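You operate a simulated robot arm through the tools that you are given. There is no shell and no other tool.

Carry out the task below with a simulated robot arm. There is one attempt and no reset: what you move stays moved.

TASK
Test the pine block and tag it with its own moisture figure.
Fine: use the bench meter; set the blue knob to the reading, slide it in, one stroke, slide it out again; leave the black knob alone. Where these are worked on the way, their far stop is far enough and under half their travel is too little: tag press slide.

It is judged by the outcome, as a careful person would: the job done as asked, and still so three seconds after it is handed in. It fails if anything else is knocked over, pushed out of place, dropped, spilled or broken.

THE ROBOT
A 7-joint arm with a two-finger parallel gripper, fixed in place. Base frame: the origin is on the floor under the middle of its stand, x ahead of it, y to its left, z up; the work surface is at about z = 87.2. Lengths are in cm, angles in rad, forces in N, time in s.
It reaches about 147.9 cm from its shoulder. Its first joint turns from -2.897 to 2.897 rad. Payload 4.4 kg.
The TCP is the grasp point between the finger pads, 2.3 cm short of the fingertips. In the tool frame z runs along the fingers and y along their closing line. The gripper opens to 9.4 cm. The fingers are 3.8 cm wide and 1 cm thick; the gripper's body (5.4 by 9.6 cm) begins 3.9 cm behind the TCP.
Orientation is that of the tool frame in the base frame, as a unit quaternion [x, y, z, w]. With the fingers straight down and closing along the base's y, the tool's x points along the base's -x, its y along +y and its z along -z.

THE INTERFACE
- The arm moves only by the tool nudge_tool. Its argument "steps" is a list of rows, each a list of 7 numbers: the opening, from 0 (shut) to 1 (fully open), then the shift along the base's x, y, z in cm, then the turn, a rotation vector about the base's x, y, z in degrees. In form: [[hand, dx, dy, dz, rx, ry, rz], ...]. A call has 1 to 20 rows; each row shifts and turns the commanded pose from where the row before left it. Each row takes 0.2 s and may step no farther than 5 cm and 0.15 rad from the row before; otherwise, or with a gripper value out of range, the whole call is refused. Where a pose cannot be reached the arm comes as near as it can. A force on the tool above 90 N (or 10 N above the force at the start of the call, whichever is more), or a blocked arm, ends the call early, and 0.2 s more pass. The fingers move at their own pace (about 7.2 cm/s each) and stop on an object; they squeeze with about 26 N. The grip force told is the motor's: it shows also when the fingers shut on nothing. Time passes only in rows, and 0.2 s behind the last, so rows that do not move let the fingers close. The reply holds the time, the measured pose of the TCP, the force on the tool along the base axes, the opening and the grip force, in the units named above and with some noise, with the torque about the TCP (base axes, N m) and any sound that the robot's microphone picked up.
- Cameras (640 x 400 px; columns grow to the right, rows downward): "scene" is fixed at [39.2, 64.92, 164.13]; the picture's right is [-0.44, -0.90, 0.00], its down [-0.68, 0.34, -0.65] and it looks along [0.58, -0.29, -0.76] (base axes); focal length 259 px, centre (320, 200). "wrist" rides on the gripper at [8.6, 1.6, -7.4] in the tool frame; the picture's right is [-0.18, 0.98, 0.00], its down [-0.58, -0.11, -0.81] and it looks along [-0.79, -0.15, 0.59] (tool axes); focal length 243 px, centre (320, 200). There is no depth. A picture from a camera that has moved, and an enlarged one, comes with that camera's place and axes in the base frame and with its lens. The place of the scene camera against the robot may be out by one fixed shift of up to 1.2 cm in any direction.
- snapshot(camera): a new picture of that camera. It takes no simulated time.
- close_up(camera, box): a new picture of the part [left, top, right, bottom] of that camera's present view, enlarged. It takes no simulated time.
- sign_off(): hands the job in; it is judged then, once.

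Nothing tells you positions but the pictures and the camera data. Unless the task says otherwise, let go and move clear before handing in.

The tools are called after "Request:" as a command line: name --pt "numbers of a row" for each row, then --argument value for the rest, lists and objects as JSON in quotes. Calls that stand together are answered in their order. nudge_tool: Moves the arm, as the interface text tells. Its arguments: {"type":"object","properties":{"steps":{"type":"array","items":{"type":"array","items":{"type":"number"}}}},"required":["steps"]} The other tools are called the same way: snapshot (camera) takes a picture; close_up (camera, box) takes an enlarged picture of a part of a camera's view; sign_off () hands the job in.

At the start:

```text
clock: 0.0
tcp_pos: [81.33, 22.87, 135.61]
orientation: [0.0, 1.0, 0.0, 0.0]
contact_force: [-0.4, -0.2, 0.5]
moment: [0.04, -0.02, 0.02]
gripper_width: 9.38
grip_force: 0.1
```

scene: 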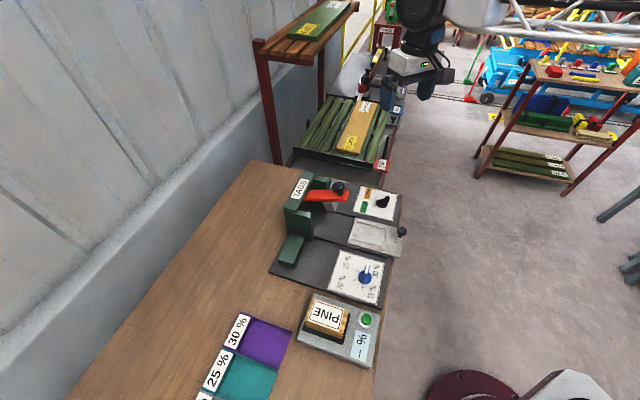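
wrist: 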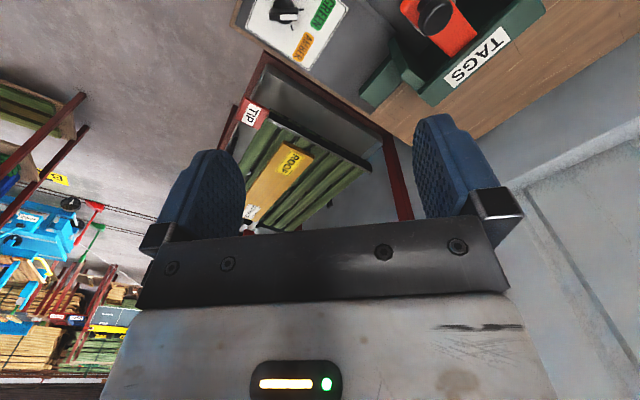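

I see a bench with a moisture meter (pine block on it, green button, blank display "-- %"), and a tag press with a blue knob, a black knob, a slide with a tray, and a red lever. I'll look closer before moving.

Request:
close_up --camera "scene" --box '[260, 160, 420, 260]'

Request:
close_up --camera "scene" --box '[260, 230, 420, 330]'

Request:
close_up --camera "scene" --box '[260, 280, 420, 380]'

Request:
close_up --camera "scene" --box '[180, 280, 340, 380]'

```text
4.00 times, centred on (340, 210) of scene
camera zoom: at [39.2, 64.92, 164.13], right [-0.44, -0.9, 0.0], down [-0.68, 0.34, -0.65], along [0.58, -0.29, -0.76], focal length 1037 px, centre (240, 160)
```

zoom: 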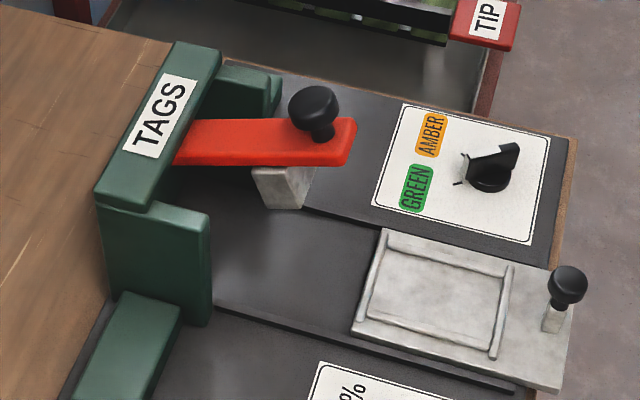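

```text
4.00 times, centred on (340, 280) of scene
camera zoom: at [39.2, 64.92, 164.13], right [-0.44, -0.9, 0.0], down [-0.68, 0.34, -0.65], along [0.58, -0.29, -0.76], focal length 1037 px, centre (240, -120)
```

zoom: 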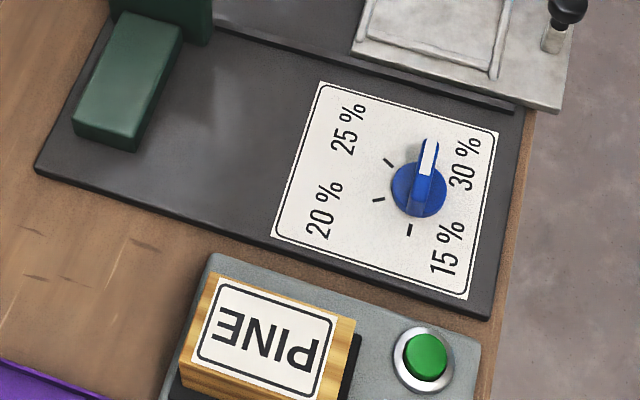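

```text
4.00 times, centred on (340, 330) of scene
camera zoom: at [39.2, 64.92, 164.13], right [-0.44, -0.9, 0.0], down [-0.68, 0.34, -0.65], along [0.58, -0.29, -0.76], focal length 1037 px, centre (240, -320)
```

zoom: 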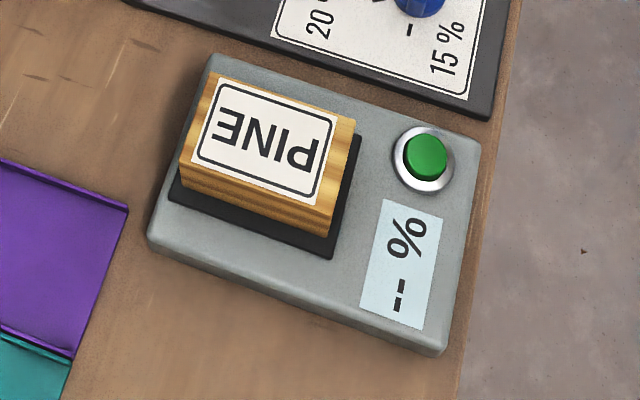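

```text
4.00 times, centred on (260, 330) of scene
camera zoom: at [39.2, 64.92, 164.13], right [-0.44, -0.9, 0.0], down [-0.68, 0.34, -0.65], along [0.58, -0.29, -0.76], focal length 1037 px, centre (560, -320)
```

zoom: 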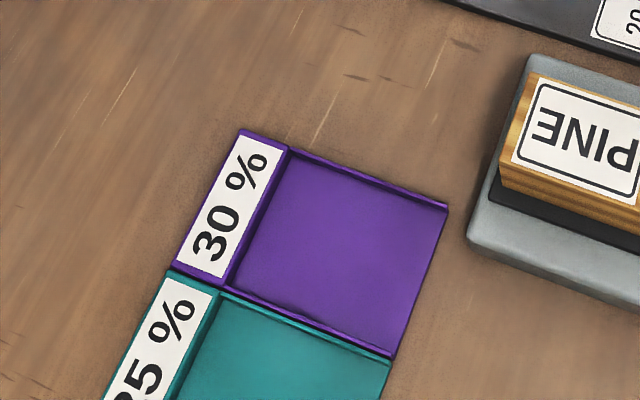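

The bench sits diagonally in front-left of the robot, with the meter (pine block already on its pad) at roughly (52, 46) and the tag press with its blue knob near (62, 39). I'll swing the tool about 45° to face the bench and get a wrist view.

Request:
nudge_tool --pt "1 -3.4 1.2 -1.2 0 0 4.5" --pt "1 -3.4 1.2 -1.2 0 0 4.5" --pt "1 -3.4 1.2 -1.2 0 0 4.5" --pt "1 -3.4 1.2 -1.2 0 0 4.5" --pt "1 -3.4 1.2 -1.2 0 0 4.5" --pt "1 -3.4 1.2 -1.2 0 0 4.5" --pt "1 -3.4 1.2 -1.2 0 0 4.5" --pt "1 -3.4 1.2 -1.2 0 0 4.5" --pt "1 -3.4 1.2 -1.2 0 0 4.5" --pt "1 -3.4 1.2 -1.2 0 0 4.5" --pt "1 0 0 0 0 0 0"

Request:
snapshot --camera "wrist"

Request:
snapshot --camera "scene"

```text
clock: 2.4
tcp_pos: [47.26, 34.78, 123.66]
orientation: [-0.382, 0.924, 0.001, 0.0]
contact_force: [0.5, 0.1, -0.4]
moment: [0.0, -0.01, 0.0]
gripper_width: 9.38
grip_force: 0.0
```

```text
taken
camera wrist: at [40.14, 29.93, 131.14], right [-0.57, 0.82, 0.0], down [0.49, 0.33, 0.81], along [0.67, 0.46, -0.59], focal length 243 px, centre (320, 200)
```

wrist: 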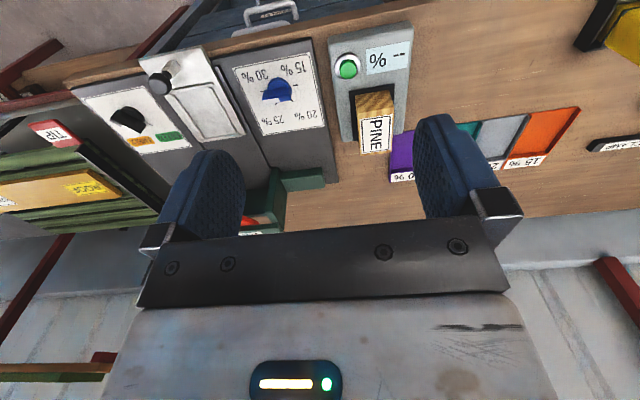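

```text
taken
```

scene: 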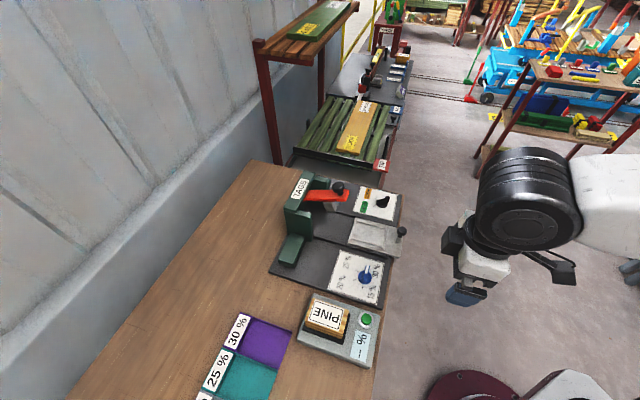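

I have the panels in the wrist view now: meter with green button, blue-knob dial, carriage, black-knob dial. I'll zoom in for accurate positions and orientations.

Request:
close_up --camera "wrist" --box '[220, 20, 348, 100]'

Request:
close_up --camera "wrist" --box '[300, 20, 460, 180]'

Request:
close_up --camera "wrist" --box '[60, 30, 260, 155]'

```text
5.00 times, centred on (284, 60) of wrist
camera zoom: at [40.14, 29.93, 131.14], right [-0.57, 0.82, 0.0], down [0.49, 0.33, 0.81], along [0.67, 0.46, -0.59], focal length 1213 px, centre (500, 900)
```

zoom: 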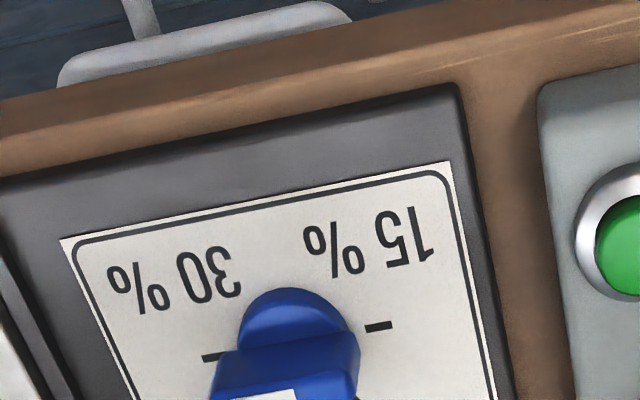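

```text
2.50 times, centred on (380, 100) of wrist
camera zoom: at [40.14, 29.93, 131.14], right [-0.57, 0.82, 0.0], down [0.49, 0.33, 0.81], along [0.67, 0.46, -0.59], focal length 606 px, centre (170, 450)
```

zoom: 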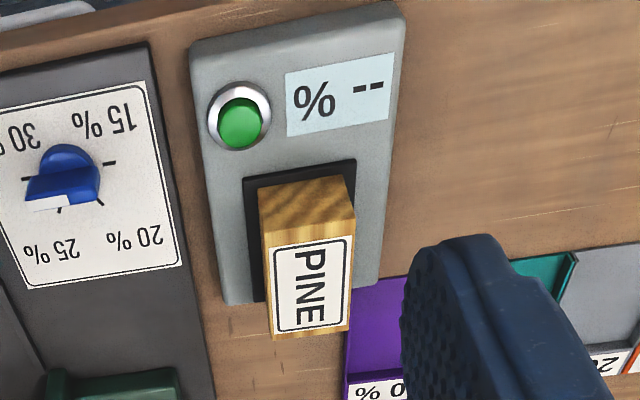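

```text
3.20 times, centred on (160, 92) of wrist
camera zoom: at [40.14, 29.93, 131.14], right [-0.57, 0.82, 0.0], down [0.49, 0.33, 0.81], along [0.67, 0.46, -0.59], focal length 776 px, centre (832, 544)
```

zoom: 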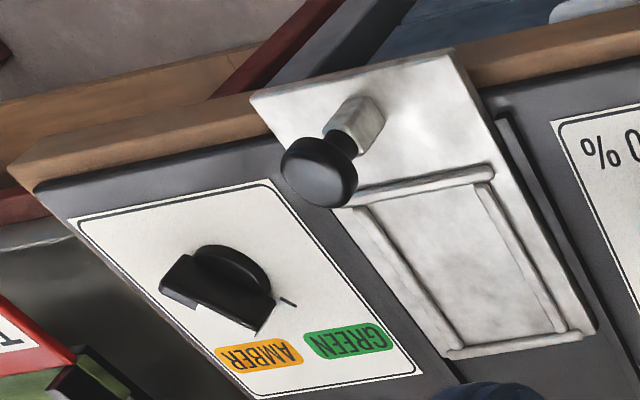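

The meter's button is near (53.3, 44.5) with its cap at about z 91, and the pine block stands about 6.5 cm tall behind it on the pad. I'll shut the fingers and hover above the button to check alignment.

Request:
nudge_tool --pt "0 0.9 1.4 -3.6 0 0 0" --pt "0 0.9 1.4 -3.6 0 0 0" --pt "0 0.9 1.4 -3.6 0 0 0" --pt "0 0.9 1.4 -3.6 0 0 0" --pt "0 0.9 1.4 -3.6 0 0 0" --pt "0 0.8 1.4 -3.6 0 0 0" --pt "0 0.7 1.35 -2.0 0 0 0" --pt "0 0 0 0 0 0 0"

Request:
snapshot --camera "wrist"

Request:
close_up --camera "scene" --box '[260, 270, 420, 370]'

```text
clock: 4.2
tcp_pos: [53.42, 44.45, 99.93]
orientation: [-0.382, 0.924, 0.001, -0.001]
contact_force: [-0.2, -0.2, 0.0]
moment: [0.02, -0.01, 0.02]
gripper_width: 0.0
grip_force: 26.1
```

```text
taken
camera wrist: at [46.26, 39.62, 107.45], right [-0.56, 0.83, 0.0], down [0.49, 0.33, 0.81], along [0.67, 0.46, -0.59], focal length 243 px, centre (320, 200)
```

wrist: 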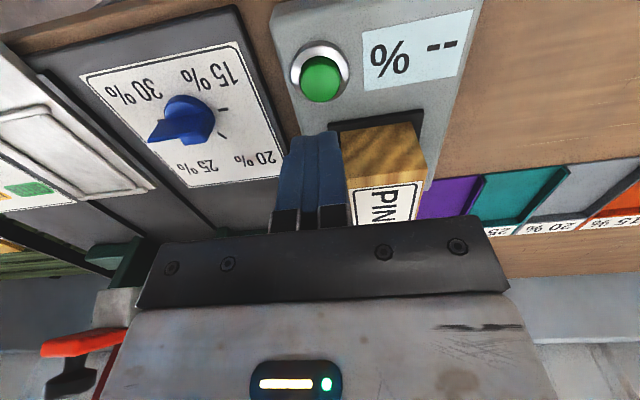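

```text
4.00 times, centred on (340, 320) of scene
camera zoom: at [39.2, 64.92, 164.13], right [-0.44, -0.9, 0.0], down [-0.68, 0.34, -0.65], along [0.58, -0.29, -0.76], focal length 1037 px, centre (240, -280)
```

zoom: 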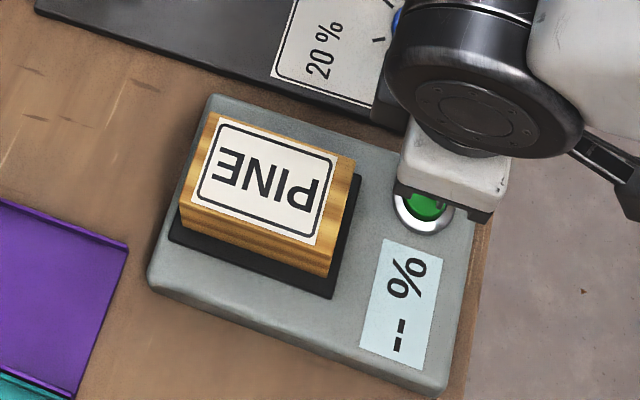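

The tips are right above the green button. I'll lower down close to it, then press in small steps.

Request:
nudge_tool --pt "0 0 0.1 -2.5 0 0 0" --pt "0 0 0 -2.2 0 0 0" --pt "0 0 0 -0.5 0 0 0"

Request:
snapshot --camera "wrist"

```text
clock: 5.0
tcp_pos: [53.46, 44.64, 94.84]
orientation: [-0.382, 0.924, -0.001, 0.0]
contact_force: [0.3, 1.0, -0.2]
moment: [0.0, 0.0, 0.02]
gripper_width: 0.0
grip_force: 26.4
```

```text
taken
camera wrist: at [46.18, 39.72, 102.31], right [-0.56, 0.83, 0.0], down [0.49, 0.33, 0.81], along [0.67, 0.46, -0.59], focal length 243 px, centre (320, 200)
```

wrist: 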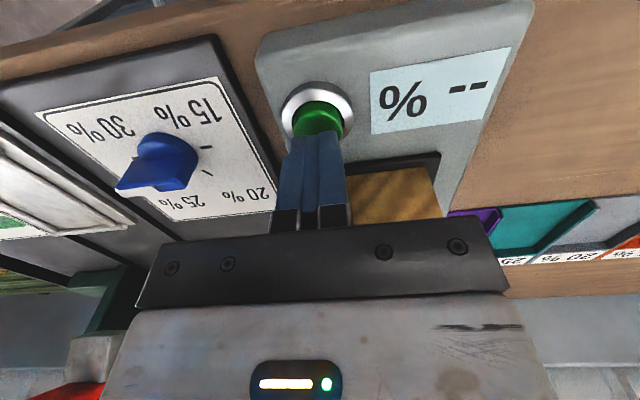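

Just above the cap; pressing down in small steps now.

Request:
nudge_tool --pt "0 0 0 -0.5 0 0 0" --pt "0 0 0 -0.4 0 0 0" --pt "0 0 0 -0.3 0 0 0" --pt "0 0 0 -0.3 0 0 0"

Request:
close_up --camera "wrist" --box '[240, 0, 540, 200]'

```text
clock: 6.0
tcp_pos: [53.41, 44.7, 93.26]
orientation: [-0.382, 0.924, 0.0, -0.001]
contact_force: [1.1, -1.8, 2.8]
moment: [-0.01, -0.03, 0.01]
gripper_width: 0.01
grip_force: 26.6
heard: click
```

```text
2.00 times, centred on (390, 100) of wrist
camera zoom: at [46.17, 39.77, 100.79], right [-0.56, 0.83, 0.0], down [0.49, 0.33, 0.81], along [0.67, 0.46, -0.59], focal length 485 px, centre (180, 400)
```

zoom: 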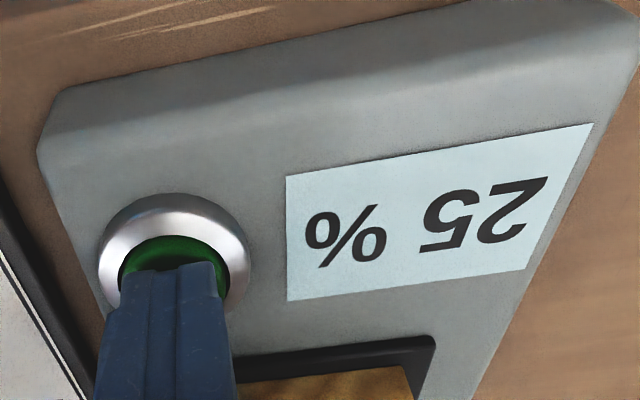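

The meter clicked and reads 25 %. I'll lift off, confirm the reading, and look at the blue knob.

Request:
nudge_tool --pt "0 0 0 1.5 0 0 0" --pt "0 0 0 4 0 0 0" --pt "0 -0.5 -0.5 4 0 0 0" --pt "0 0 -2 4 0 0 0" --pt "0 0 -2 2 0 0 0" --pt "0 0 0 0 0 0 0"

Request:
snapshot --camera "wrist"

Request:
close_up --camera "scene" --box '[260, 290, 420, 390]'

```text
clock: 7.4
tcp_pos: [52.82, 40.19, 108.7]
orientation: [-0.382, 0.924, 0.0, 0.0]
contact_force: [0.2, -0.1, -0.2]
moment: [0.0, 0.02, -0.01]
gripper_width: 0.0
grip_force: 25.2
```

```text
taken
camera wrist: at [45.57, 35.3, 116.24], right [-0.56, 0.83, 0.0], down [0.49, 0.33, 0.81], along [0.67, 0.46, -0.59], focal length 243 px, centre (320, 200)
```

wrist: 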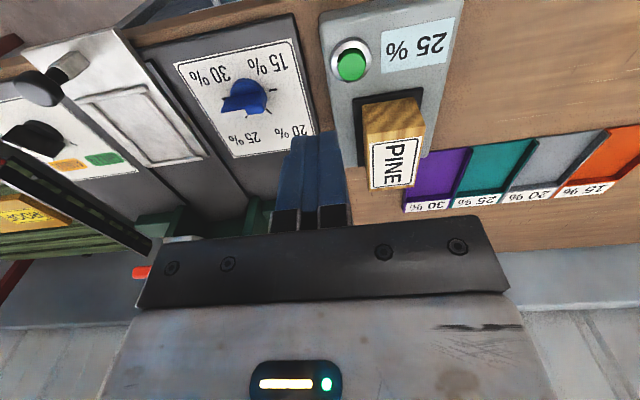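

```text
4.00 times, centred on (340, 340) of scene
camera zoom: at [39.2, 64.92, 164.13], right [-0.44, -0.9, 0.0], down [-0.68, 0.34, -0.65], along [0.58, -0.29, -0.76], focal length 1037 px, centre (240, -360)
```

zoom: 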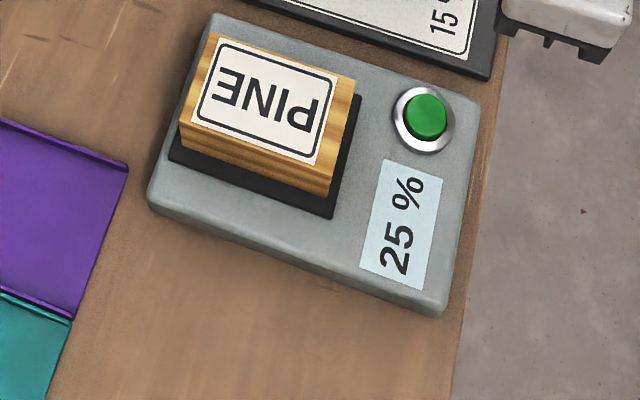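

The reading is confirmed at 25 %. Next I'll move to view the blue knob from above and measure its pointer and ticks.

Request:
nudge_tool --pt "0.5 4 -1.9 0 0 0 0" --pt "0.5 4 -1.9 0 0 0 0" --pt "0.5 0 0 0 0 0 0"

Request:
snapshot --camera "wrist"

Request:
close_up --camera "wrist" --box '[230, 0, 410, 120]'

Request:
close_up --camera "scene" --box '[320, 240, 400, 310]'

```text
clock: 8.2
tcp_pos: [60.8, 36.57, 108.67]
orientation: [-0.383, 0.924, 0.0, -0.001]
contact_force: [-0.6, 0.6, -0.7]
moment: [0.02, -0.01, 0.02]
gripper_width: 4.7
grip_force: 0.1
```

```text
taken
camera wrist: at [53.54, 31.59, 116.1], right [-0.56, 0.83, 0.0], down [0.49, 0.33, 0.81], along [0.67, 0.46, -0.59], focal length 243 px, centre (320, 200)
```

wrist: 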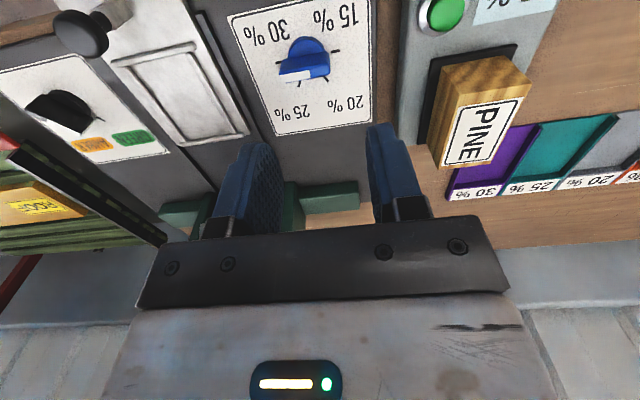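

```text
3.33 times, centred on (320, 60) of wrist
camera zoom: at [53.54, 31.59, 116.1], right [-0.56, 0.83, 0.0], down [0.49, 0.33, 0.81], along [0.67, 0.46, -0.59], focal length 809 px, centre (320, 667)
```

zoom: 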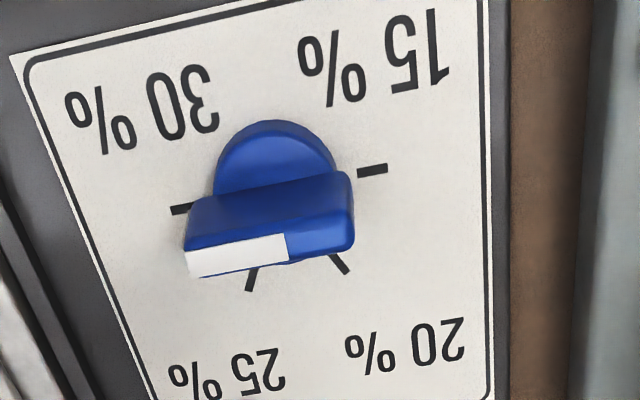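

```text
5.71 times, centred on (360, 275) of scene
camera zoom: at [39.2, 64.92, 164.13], right [-0.44, -0.9, 0.0], down [-0.68, 0.34, -0.65], along [0.58, -0.29, -0.76], focal length 1481 px, centre (91, -229)
```

zoom: 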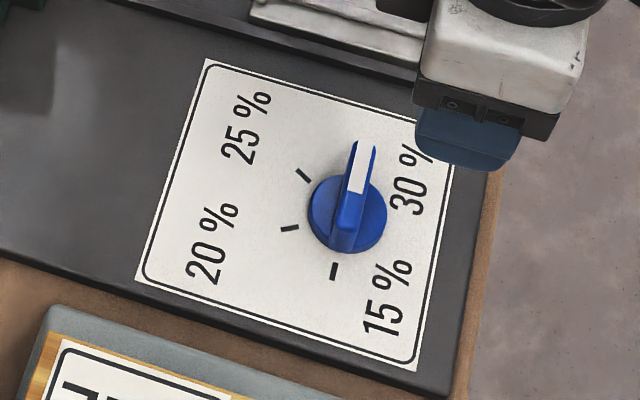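

Knob centre works out at about (64.3, 37.4) with bar top near z 92; its pointer is at the 30 % tick and the ticks are 60° apart, so it needs a 60° counter-clockwise turn to 25 %. I'll rotate the tool so the fingers straddle the bar.

Request:
nudge_tool --pt "0.45 0.32 0.07 0 0 0 -8.2" --pt "0.45 0.32 0.07 0 0 0 -8.2" --pt "0.45 0.32 0.07 0 0 0 -8.2" --pt "0.45 0.32 0.07 0 0 0 -8.2" --pt "0.45 0.32 0.07 0 0 0 -8.2" --pt "0.45 0.32 0.07 0 0 0 -8.2" --pt "0.45 0.32 0.07 0 0 0 -8.2" --pt "0.45 0.32 0.07 0 0 0 -8.2" --pt "0.45 0.32 0.07 0 0 0 -8.2" --pt "0.45 0.32 0.07 0 0 0 -8.2" --pt "0.45 0.32 0.07 0 0 0 -8.0" --pt "0.45 0 0 -3 0 0 0" --pt "0.45 0 0 -3 0 0 0" --pt "0.45 0 0 0 0 0 0"

Request:
snapshot --camera "wrist"

Request:
snapshot --camera "scene"

```text
clock: 11.2
tcp_pos: [64.57, 37.3, 102.78]
orientation: [0.383, 0.924, 0.001, -0.001]
contact_force: [-0.1, 0.8, 0.4]
moment: [0.0, -0.02, 0.01]
gripper_width: 4.22
grip_force: 0.0
```

```text
taken
camera wrist: at [59.57, 44.59, 110.25], right [0.83, 0.56, 0.0], down [0.33, -0.49, 0.81], along [0.46, -0.67, -0.59], focal length 243 px, centre (320, 200)
```

wrist: 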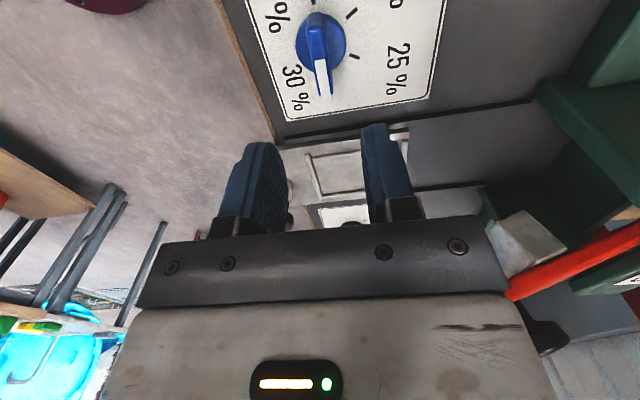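

```text
taken
```

scene: 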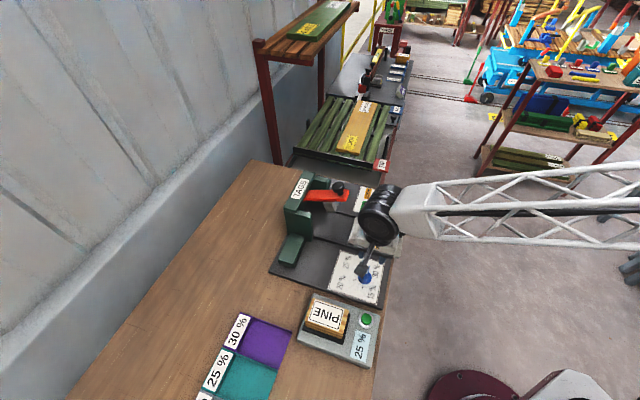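

Request:
close_up --camera "wrist" --box '[240, 0, 420, 120]'

```text
3.33 times, centred on (330, 60) of wrist
camera zoom: at [59.57, 44.59, 110.25], right [0.83, 0.56, 0.0], down [0.33, -0.49, 0.81], along [0.46, -0.67, -0.59], focal length 809 px, centre (287, 667)
```

zoom: 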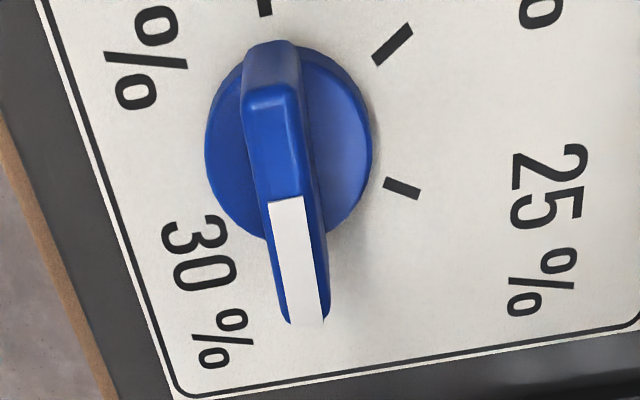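

The bar points exactly along the 30 % tick and its centre is at (64.4, 37.5). I'll lower the open fingers around the bar, keeping the tips above the knob's base disk.

Request:
nudge_tool --pt "0.45 -0.13 0.2 -3 0 0 0" --pt "0.45 0 0 -3 0 0 0" --pt "0.45 0 0 -2.5 0 0 0" --pt "0.45 0 0 -1.2 0 0 0" --pt "0.45 0 0 -0.5 0 0 0" --pt "0.45 0 0 0 0 0 0"

Request:
snapshot --camera "wrist"

Request:
close_up --camera "scene" --box '[300, 210, 420, 310]'

```text
clock: 12.6
tcp_pos: [64.29, 37.38, 92.58]
orientation: [0.382, 0.924, 0.001, -0.001]
contact_force: [0.0, 0.2, 0.5]
moment: [-0.02, -0.01, -0.01]
gripper_width: 4.25
grip_force: 0.0
```

```text
taken
camera wrist: at [59.41, 44.64, 100.13], right [0.83, 0.56, 0.0], down [0.33, -0.49, 0.81], along [0.46, -0.67, -0.59], focal length 243 px, centre (320, 200)
```

wrist: 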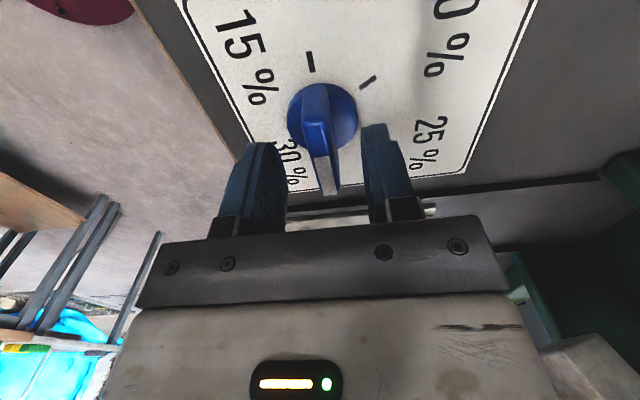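

```text
4.00 times, centred on (360, 260) of scene
camera zoom: at [39.2, 64.92, 164.13], right [-0.44, -0.9, 0.0], down [-0.68, 0.34, -0.65], along [0.58, -0.29, -0.76], focal length 1037 px, centre (160, -40)
```

zoom: 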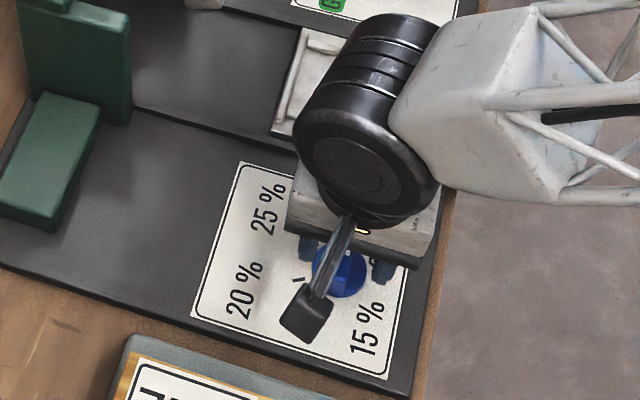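

The bar sits centred between the fingers. I'll drop 0.4 cm more and close on it.

Request:
nudge_tool --pt "0.45 0.05 0.08 -0.4 0 0 0" --pt "0.3 0 0 0 0 0 0" --pt "0.15 0 0 0 0 0 0" --pt "0 0 0 0 0 0 0" --pt "0 0 0 0 0 0 0"

Request:
snapshot --camera "wrist"

```text
clock: 13.8
tcp_pos: [64.43, 37.38, 92.32]
orientation: [0.383, 0.924, 0.0, 0.0]
contact_force: [11.1, 11.2, -7.0]
moment: [0.0, -0.36, 0.03]
gripper_width: 1.28
grip_force: 45.3
```

```text
taken
camera wrist: at [59.45, 44.77, 99.75], right [0.83, 0.56, 0.0], down [0.33, -0.49, 0.81], along [0.46, -0.67, -0.59], focal length 243 px, centre (320, 200)
```

wrist: 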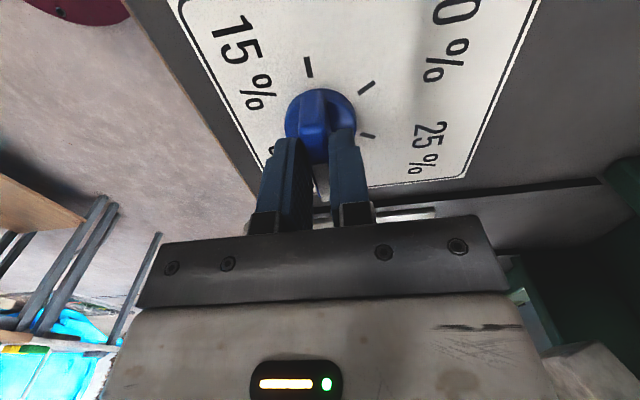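

Gripped at 1.28 cm with a slight sideways push from the knob, so I'll shift a touch away from the robot to relieve it, then begin turning counter-clockwise.

Request:
nudge_tool --pt "0 0.12 0.12 0 0 0 0" --pt "0 0 0 0 0 0 0"

```text
clock: 14.4
tcp_pos: [64.34, 37.52, 92.27]
orientation: [0.383, 0.924, 0.0, 0.0]
contact_force: [-31.5, -29.4, 19.0]
moment: [-0.89, 0.18, -0.07]
gripper_width: 1.28
grip_force: 45.4
```

Request:
nudge_tool --pt "0 -0.09 -0.09 0 0 0 0" --pt "0 0 0 0 0 0 0"

```text
clock: 15.0
tcp_pos: [64.37, 37.47, 92.27]
orientation: [0.383, 0.924, 0.0, 0.0]
contact_force: [-8.1, -11.2, 8.4]
moment: [0.6, 0.96, -0.03]
gripper_width: 1.31
grip_force: 45.1
```

Forces are small now. Turning the first 15°.

Request:
nudge_tool --pt "0 -0.02 -0.02 0 0 0 5" --pt "0 0 0 0 0 0 5" --pt "0 0 0 0 0 0 5"

Request:
close_up --camera "wrist" --box '[200, 0, 440, 150]'

```text
clock: 15.8
tcp_pos: [64.38, 37.39, 92.3]
orientation: [0.258, 0.966, 0.0, -0.001]
contact_force: [-7.4, -1.8, 7.3]
moment: [-0.2, -0.03, -0.02]
gripper_width: 1.29
grip_force: 45.3
```

```text
2.67 times, centred on (320, 75) of wrist
camera zoom: at [57.7, 43.19, 99.74], right [0.65, 0.76, 0.0], down [0.45, -0.38, 0.81], along [0.61, -0.52, -0.59], focal length 647 px, centre (320, 533)
```

zoom: 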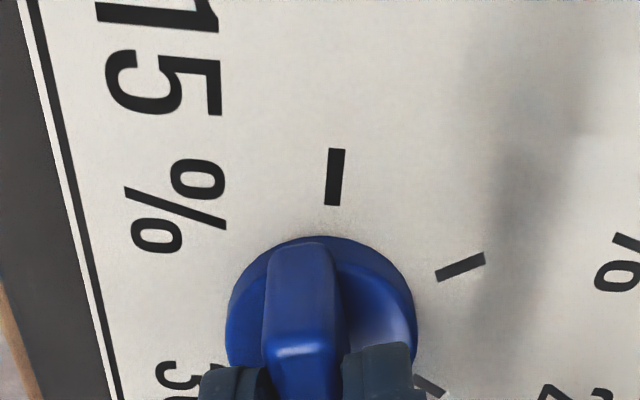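

The knob turns with the tool. Continuing the remaining 45°.

Request:
nudge_tool --pt "0 0 0 0 0 0 5" --pt "0 0 0 0 0 0 5" --pt "0 0 0 0 0 0 5" --pt "0 0 0 0 0 0 5" --pt "0 0 0 0 0 0 5" --pt "0 0 0 0 0 0 5" --pt "0 0 0 0 0 0 5" --pt "0 0 0 0 0 0 5" --pt "0 0 0 0 0 0 5" --pt "0 0 0 0 0 0 0"

Request:
close_up --camera "wrist" --box '[200, 0, 440, 150]'

```text
clock: 18.0
tcp_pos: [64.37, 37.27, 92.29]
orientation: [-0.13, 0.991, 0.0, 0.0]
contact_force: [19.3, -80.9, 23.3]
moment: [-1.3, -1.07, -0.15]
gripper_width: 1.32
grip_force: 44.9
```

```text
2.67 times, centred on (320, 75) of wrist
camera zoom: at [55.6, 36.68, 99.74], right [-0.08, 1.0, 0.0], down [0.59, 0.05, 0.81], along [0.8, 0.06, -0.59], focal length 647 px, centre (320, 533)
```

zoom: 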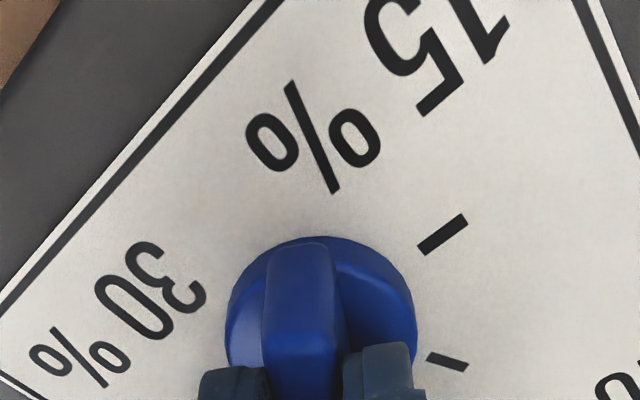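

Turned the full 60° (tool yaw 15°), with a side load building from slight off-centre. I'll relieve it before releasing.

Request:
nudge_tool --pt "0 0.04 -0.12 0 0 0 0" --pt "0 0.02 -0.1 0 0 0 0" --pt "0 0 0 0 0 0 0"

```text
clock: 18.8
tcp_pos: [64.31, 37.17, 92.3]
orientation: [-0.13, 0.992, 0.0, 0.0]
contact_force: [8.7, -36.8, 11.0]
moment: [-0.58, -0.19, -0.07]
gripper_width: 1.33
grip_force: 45.4
```

Request:
nudge_tool --pt "0 0.04 -0.15 0 0 0 0" --pt "0 0 0 0 0 0 0"

```text
clock: 19.4
tcp_pos: [64.31, 37.33, 92.31]
orientation: [-0.132, 0.991, 0.0, 0.0]
contact_force: [-4.6, 33.0, 0.2]
moment: [0.31, 1.05, 0.06]
gripper_width: 1.3
grip_force: 44.7
```

Request:
nudge_tool --pt "0 -0.02 0.07 0 0 0 0" --pt "0 0 0 0 0 0 0" --pt "0.2 0 0 0 0 0 0" --pt "0.45 0 0 0 0 0 0" --pt "0.45 0 0 0 0 0 0"

Request:
snapshot --camera "wrist"

```text
clock: 20.6
tcp_pos: [64.35, 37.14, 92.32]
orientation: [-0.13, 0.992, 0.001, 0.0]
contact_force: [0.4, -0.4, -0.2]
moment: [0.04, -0.01, -0.02]
gripper_width: 4.21
grip_force: 0.0
```

```text
taken
camera wrist: at [55.67, 36.48, 99.7], right [-0.08, 1.0, 0.0], down [0.59, 0.05, 0.81], along [0.8, 0.06, -0.59], focal length 243 px, centre (320, 200)
```

wrist: 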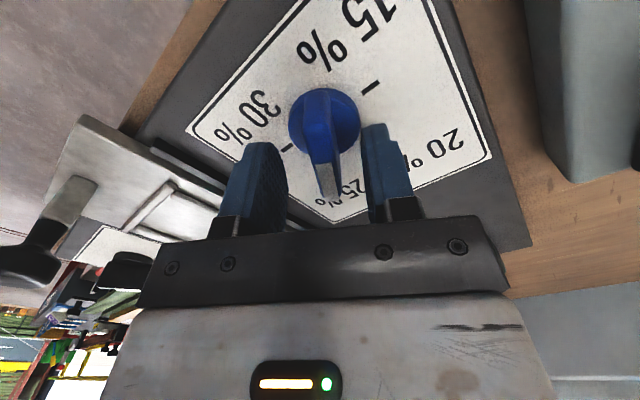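

Released cleanly. I'll lift up and check the pointer against the 25 % tick.

Request:
nudge_tool --pt "0.45 0 0 2 0 0 0" --pt "0.45 0 0 4 0 0 0" --pt "0.45 0 0 4 0 0 0" --pt "0.45 0 0 4 0 0 0" --pt "0.45 0 0 0 0 0 0"

Request:
close_up --camera "wrist" --box '[240, 0, 420, 120]'

Request:
close_up --camera "scene" --box '[320, 240, 400, 310]'

```text
clock: 21.8
tcp_pos: [64.42, 37.18, 106.07]
orientation: [-0.131, 0.991, 0.0, 0.0]
contact_force: [0.3, 0.4, -0.9]
moment: [-0.01, 0.01, 0.02]
gripper_width: 4.25
grip_force: 0.1
```

```text
3.33 times, centred on (330, 60) of wrist
camera zoom: at [55.72, 36.6, 113.6], right [-0.08, 1.0, 0.0], down [0.59, 0.05, 0.81], along [0.8, 0.06, -0.59], focal length 809 px, centre (287, 667)
```

zoom: 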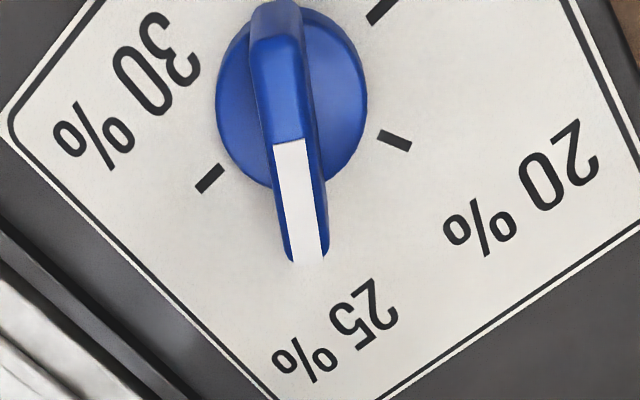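

```text
5.71 times, centred on (360, 275) of scene
camera zoom: at [39.2, 64.92, 164.13], right [-0.44, -0.9, 0.0], down [-0.68, 0.34, -0.65], along [0.58, -0.29, -0.76], focal length 1481 px, centre (91, -229)
```

zoom: 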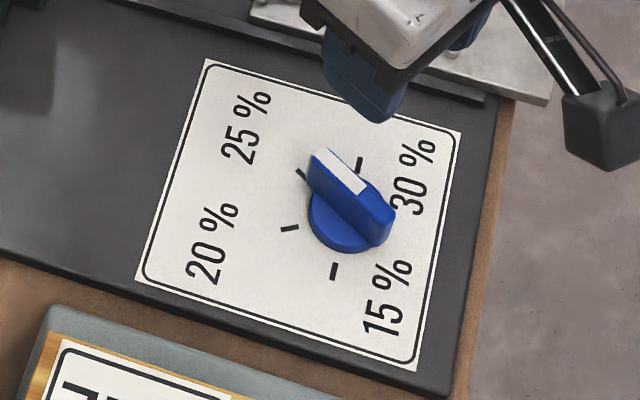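

The blue pointer is now on the 25 % tick (about 14.8° vs 15° ideal). Before moving the block I want to see the carriage, press head and lever clearly, so I'll move in front of the press and tilt the camera up.

Request:
nudge_tool --pt "0.8 0.1 -3 1.0 0 0 5" --pt "0.8 0.1 -3 1.0 0 0 5" --pt "0.8 0.1 -3 1.0 0 0 5" --pt "0.8 0.1 -3 0 0 0 5" --pt "0.8 0.1 -3 0 0 0 5" --pt "0.8 0.1 -3 0 0 0 5" --pt "0.8 0 -1.2 0 5.3 -5.3 0" --pt "0.8 0 0 0 5.3 -5.3 0" --pt "0.8 0 0 0 5.3 -5.3 0" --pt "0.8 0 0 0 5.3 -5.3 0" --pt "0.8 0 0 0 0 0 0"

Request:
snapshot --camera "wrist"

Request:
close_up --camera "scene" --box '[260, 160, 420, 260]'

```text
clock: 24.2
tcp_pos: [65.0, 17.96, 109.32]
orientation: [-0.369, 0.892, 0.1, 0.239]
contact_force: [0.2, 0.1, 0.0]
moment: [0.02, -0.04, -0.02]
gripper_width: 7.52
grip_force: 0.0
```

```text
taken
camera wrist: at [55.91, 11.21, 111.42], right [-0.58, 0.81, 0.09], down [0.15, -0.01, 0.99], along [0.8, 0.59, -0.12], focal length 243 px, centre (320, 200)
```

wrist: 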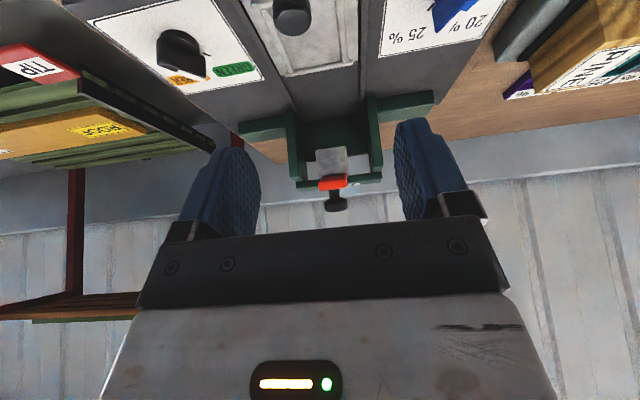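

```text
4.00 times, centred on (340, 210) of scene
camera zoom: at [39.2, 64.92, 164.13], right [-0.44, -0.9, 0.0], down [-0.68, 0.34, -0.65], along [0.58, -0.29, -0.76], focal length 1037 px, centre (240, 160)
```

zoom: 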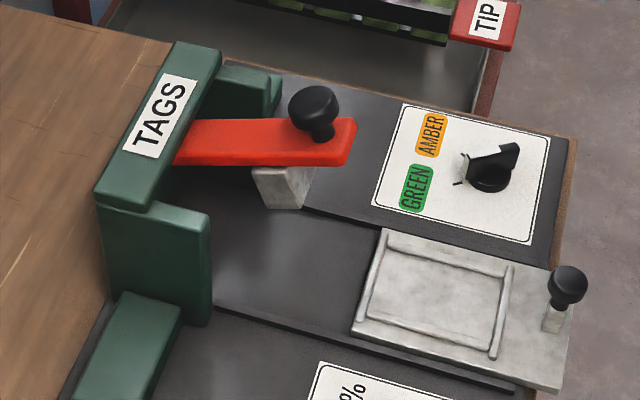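

Request:
close_up --camera "wrist" --box '[220, 0, 460, 240]'

Request:
close_up --camera "wrist" --box '[280, 90, 400, 220]'

```text
1.67 times, centred on (340, 120) of wrist
camera zoom: at [55.91, 11.21, 111.42], right [-0.58, 0.81, 0.09], down [0.15, -0.01, 0.99], along [0.8, 0.59, -0.12], focal length 404 px, centre (287, 333)
```

zoom: 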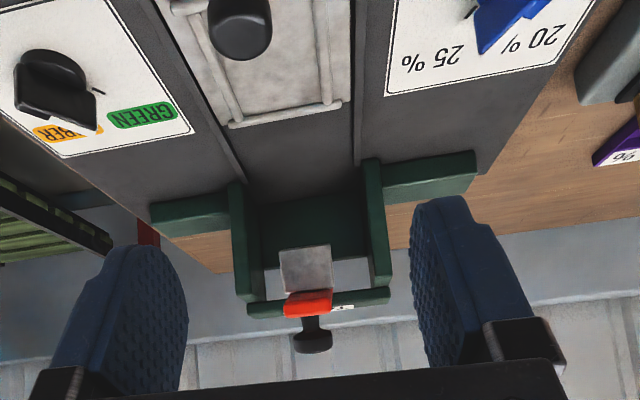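

```text
3.08 times, centred on (340, 155) of wrist
camera zoom: at [55.91, 11.21, 111.42], right [-0.58, 0.81, 0.09], down [0.15, -0.01, 0.99], along [0.8, 0.59, -0.12], focal length 746 px, centre (258, 338)
```

zoom: 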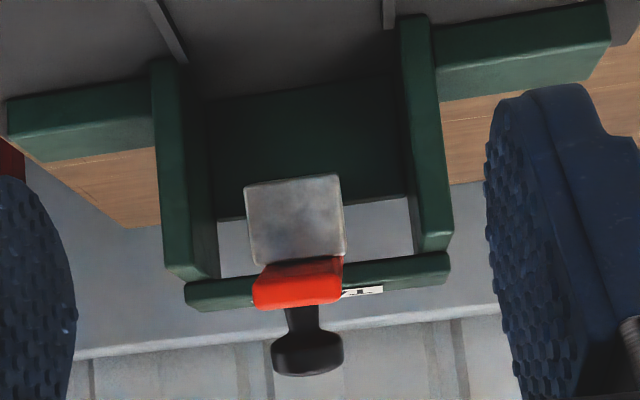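

The press is a gate with a head whose underside is about z 98.7 and a lever knob near z 108; the block (about 6.5 cm tall) fits beneath when in the carriage tray. Now I'll untilt and go above the pine block to pick it up.

Request:
nudge_tool --pt "0.9 -0.96 4.4 0.3 -5.3 5.3 0" --pt "0.9 -0.96 4.4 0.3 -5.3 5.3 0" --pt "0.9 -0.96 4.4 0 -5.3 5.3 0" --pt "0.9 -0.96 4.4 0 -5.3 5.3 0" --pt "0.9 -0.96 4.45 0 0 0 0" --pt "0.9 -0.96 4.45 0 0 0 0" --pt "0.9 -0.96 4.45 0 0 0 0" --pt "0.9 -0.96 4.45 0 0 0 0" --pt "0.9 0 0 0 0 0 0"

Request:
snapshot --camera "wrist"

Request:
close_up --camera "wrist" --box '[230, 0, 410, 140]'

```text
clock: 26.2
tcp_pos: [57.4, 53.16, 109.94]
orientation: [-0.383, 0.924, 0.0, 0.0]
contact_force: [0.5, 0.6, 0.5]
moment: [0.0, -0.01, -0.01]
gripper_width: 8.47
grip_force: 0.1
```

```text
taken
camera wrist: at [50.12, 48.29, 117.42], right [-0.56, 0.83, 0.0], down [0.49, 0.33, 0.81], along [0.67, 0.46, -0.59], focal length 243 px, centre (320, 200)
```

wrist: 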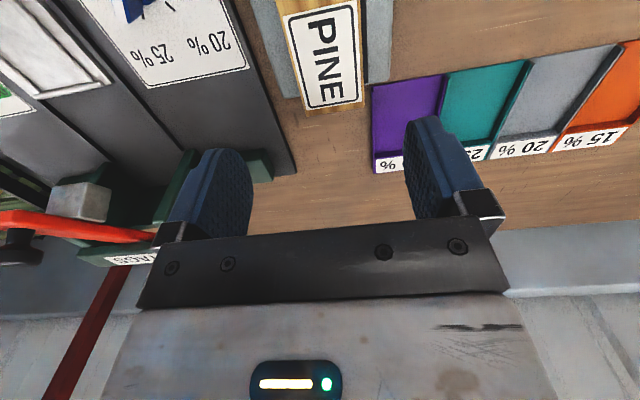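

```text
2.86 times, centred on (320, 70) of wrist
camera zoom: at [50.12, 48.29, 117.42], right [-0.56, 0.83, 0.0], down [0.49, 0.33, 0.81], along [0.67, 0.46, -0.59], focal length 693 px, centre (320, 571)
```

zoom: 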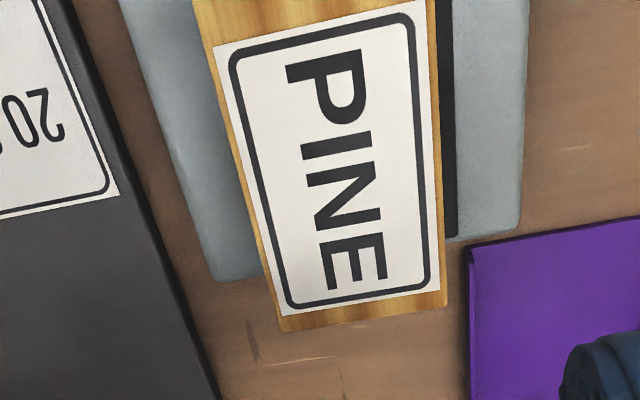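

The block's top spans about 5.5 cm across and 8.9 cm deep, centred near (57.5, 53.9). I'll open fully and lower around it.

Request:
nudge_tool --pt "1 0.1 0.75 -3 0 0 0" --pt "1 0 0 -4 0 0 0" --pt "1 0 0 -3 0 0 0" --pt "1 0 0 -2 0 0 0" --pt "1 0 0 -1.5 0 0 0" --pt "1 0 0 -1.2 0 0 0" --pt "1 0 0 0 0 0 0"

Request:
snapshot --camera "wrist"

Request:
close_up --camera "scene" --box '[260, 270, 420, 370]'

```text
clock: 27.8
tcp_pos: [57.46, 54.07, 95.27]
orientation: [-0.382, 0.924, 0.0, 0.0]
contact_force: [1.2, 0.1, -0.1]
moment: [0.02, 0.04, 0.0]
gripper_width: 9.43
grip_force: 0.1
```

```text
taken
camera wrist: at [50.24, 49.17, 102.72], right [-0.56, 0.83, 0.0], down [0.49, 0.33, 0.81], along [0.67, 0.46, -0.59], focal length 243 px, centre (320, 200)
```

wrist: 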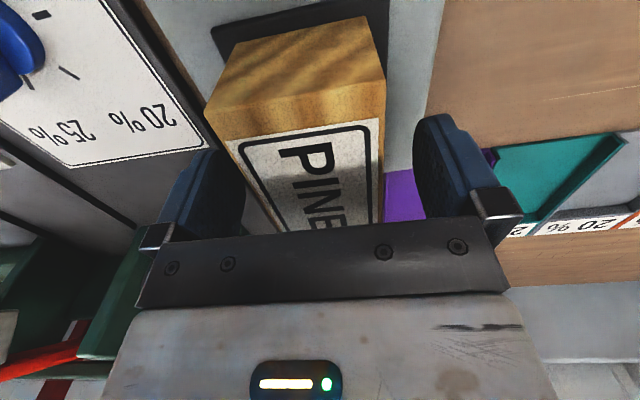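

```text
4.00 times, centred on (340, 320) of scene
camera zoom: at [39.2, 64.92, 164.13], right [-0.44, -0.9, 0.0], down [-0.68, 0.34, -0.65], along [0.58, -0.29, -0.76], focal length 1037 px, centre (240, -280)
```

zoom: 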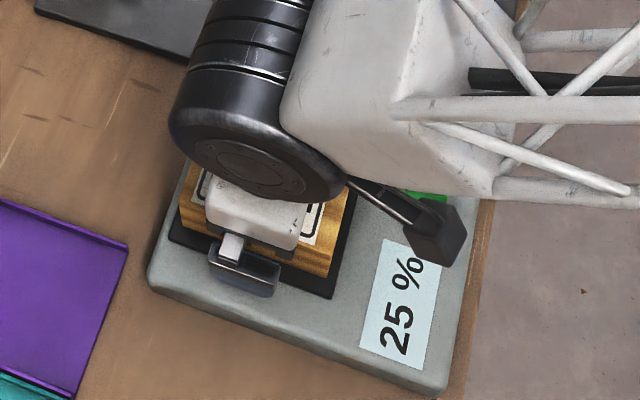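

The fingers straddle the block with clearance. I'll lower slightly more and close.

Request:
nudge_tool --pt "1 0 0 -0.8 0 0 0" --pt "0.8 0 0 0 0 0 0" --pt "0.65 0 0 0 0 0 0" --pt "0.5 0 0 0 0 0 0" --pt "0.3 0 0 0 0 0 0" --pt "0.3 0 0 0 0 0 0"

Request:
snapshot --camera "wrist"

```text
clock: 29.2
tcp_pos: [57.38, 54.03, 94.46]
orientation: [-0.383, 0.924, -0.001, 0.0]
contact_force: [-0.6, 0.2, 2.0]
moment: [0.01, -0.11, 0.01]
gripper_width: 5.97
grip_force: 25.8
```

```text
taken
camera wrist: at [50.24, 49.16, 101.92], right [-0.56, 0.83, 0.0], down [0.49, 0.33, 0.81], along [0.67, 0.46, -0.59], focal length 243 px, centre (320, 200)
```

wrist: 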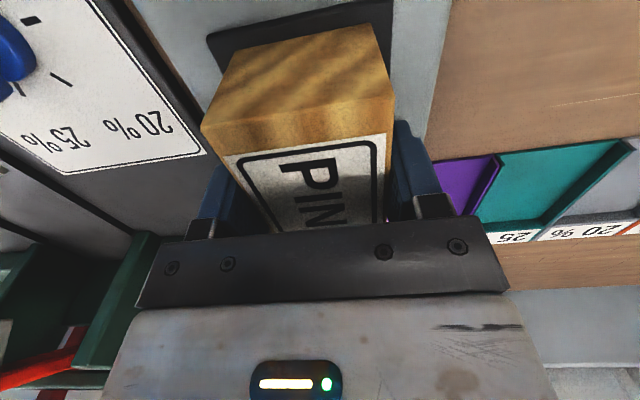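

The block is held (it is 6 cm wide, about 10 × 5.4 cm otherwise). I'll lift it straight up and check it, then move to look at the tray from the side.

Request:
nudge_tool --pt "0.3 0 0 1 0 0 0" --pt "0.3 0 0 2 0 0 0" --pt "0.3 0 0 3 0 0 0" --pt "0.3 0 0 3 0 0 0" --pt "0.3 0 0 3 0 0 0" --pt "0.3 1 -3.6 0 0 0 0" --pt "0.3 1 -3.6 0 0 0 0" --pt "0.3 1 -3.6 0 0 0 0" --pt "0.3 1 -3.6 0 0 0 0" --pt "0.3 1 -3.6 0 0 0 0" --pt "0.3 1 -3.6 0 0 0 0" --pt "0.3 0 0 0 0 0 0"

Request:
snapshot --camera "wrist"

Request:
snapshot --camera "scene"

```text
clock: 31.8
tcp_pos: [63.43, 32.31, 106.3]
orientation: [-0.383, 0.924, 0.0, 0.0]
contact_force: [-1.1, -0.5, -2.2]
moment: [0.01, 0.02, 0.02]
gripper_width: 5.96
grip_force: 26.1
```

```text
taken
camera wrist: at [56.23, 27.42, 113.76], right [-0.56, 0.83, 0.0], down [0.49, 0.33, 0.81], along [0.67, 0.46, -0.59], focal length 243 px, centre (320, 200)
```

wrist: 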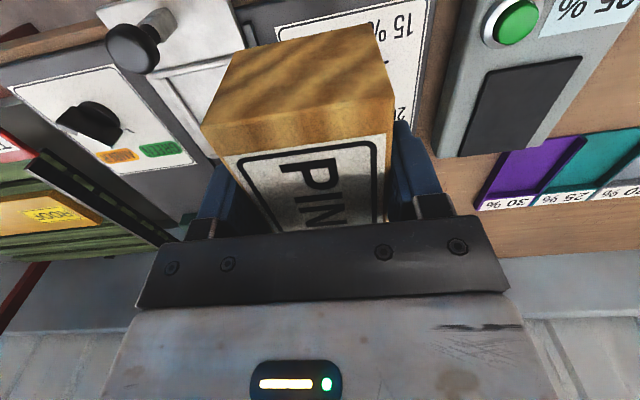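

```text
taken
```

scene: 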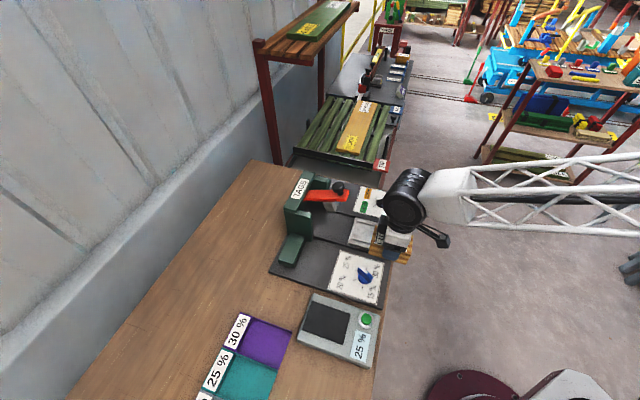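

The block blocks part of the tray, so I'll shift left a little for a clear measuring view of it.

Request:
nudge_tool --pt "0.3 -2 3 0 0 0 0" --pt "0.3 -2 3 0 0 0 0" --pt "0.3 0 0 0 0 0 0"

Request:
close_up --camera "wrist" --box '[0, 0, 240, 160]'

Request:
close_up --camera "wrist" --box '[80, 20, 230, 130]'

```text
clock: 32.6
tcp_pos: [59.44, 38.56, 106.37]
orientation: [-0.382, 0.924, 0.0, 0.0]
contact_force: [0.0, 0.0, -2.0]
moment: [-0.02, -0.02, -0.03]
gripper_width: 5.97
grip_force: 25.6
```

```text
2.50 times, centred on (120, 80) of wrist
camera zoom: at [52.2, 33.66, 113.88], right [-0.56, 0.83, 0.0], down [0.49, 0.33, 0.81], along [0.67, 0.46, -0.59], focal length 606 px, centre (820, 500)
```

zoom: 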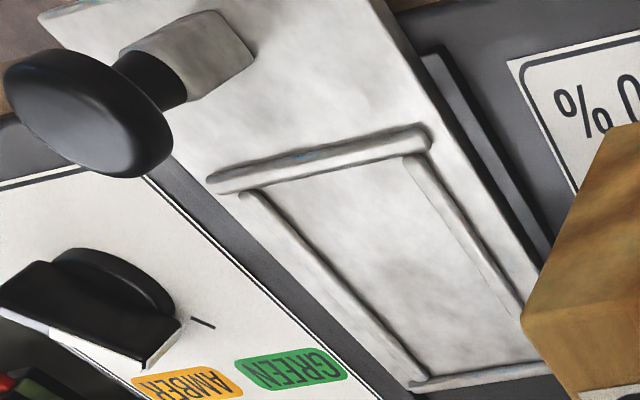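

```text
3.64 times, centred on (155, 75) of wrist
camera zoom: at [52.2, 33.66, 113.88], right [-0.56, 0.83, 0.0], down [0.49, 0.33, 0.81], along [0.67, 0.46, -0.59], focal length 882 px, centre (920, 654)
```

zoom: 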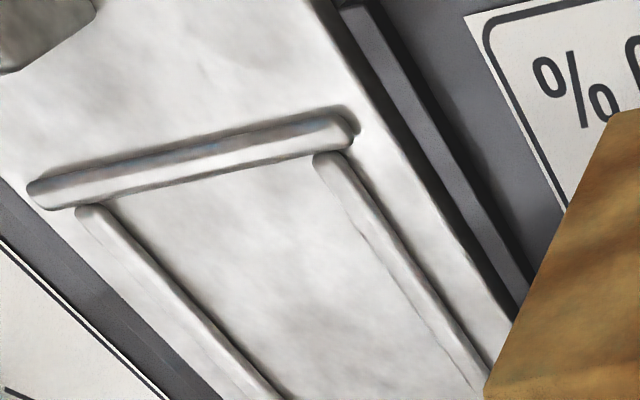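

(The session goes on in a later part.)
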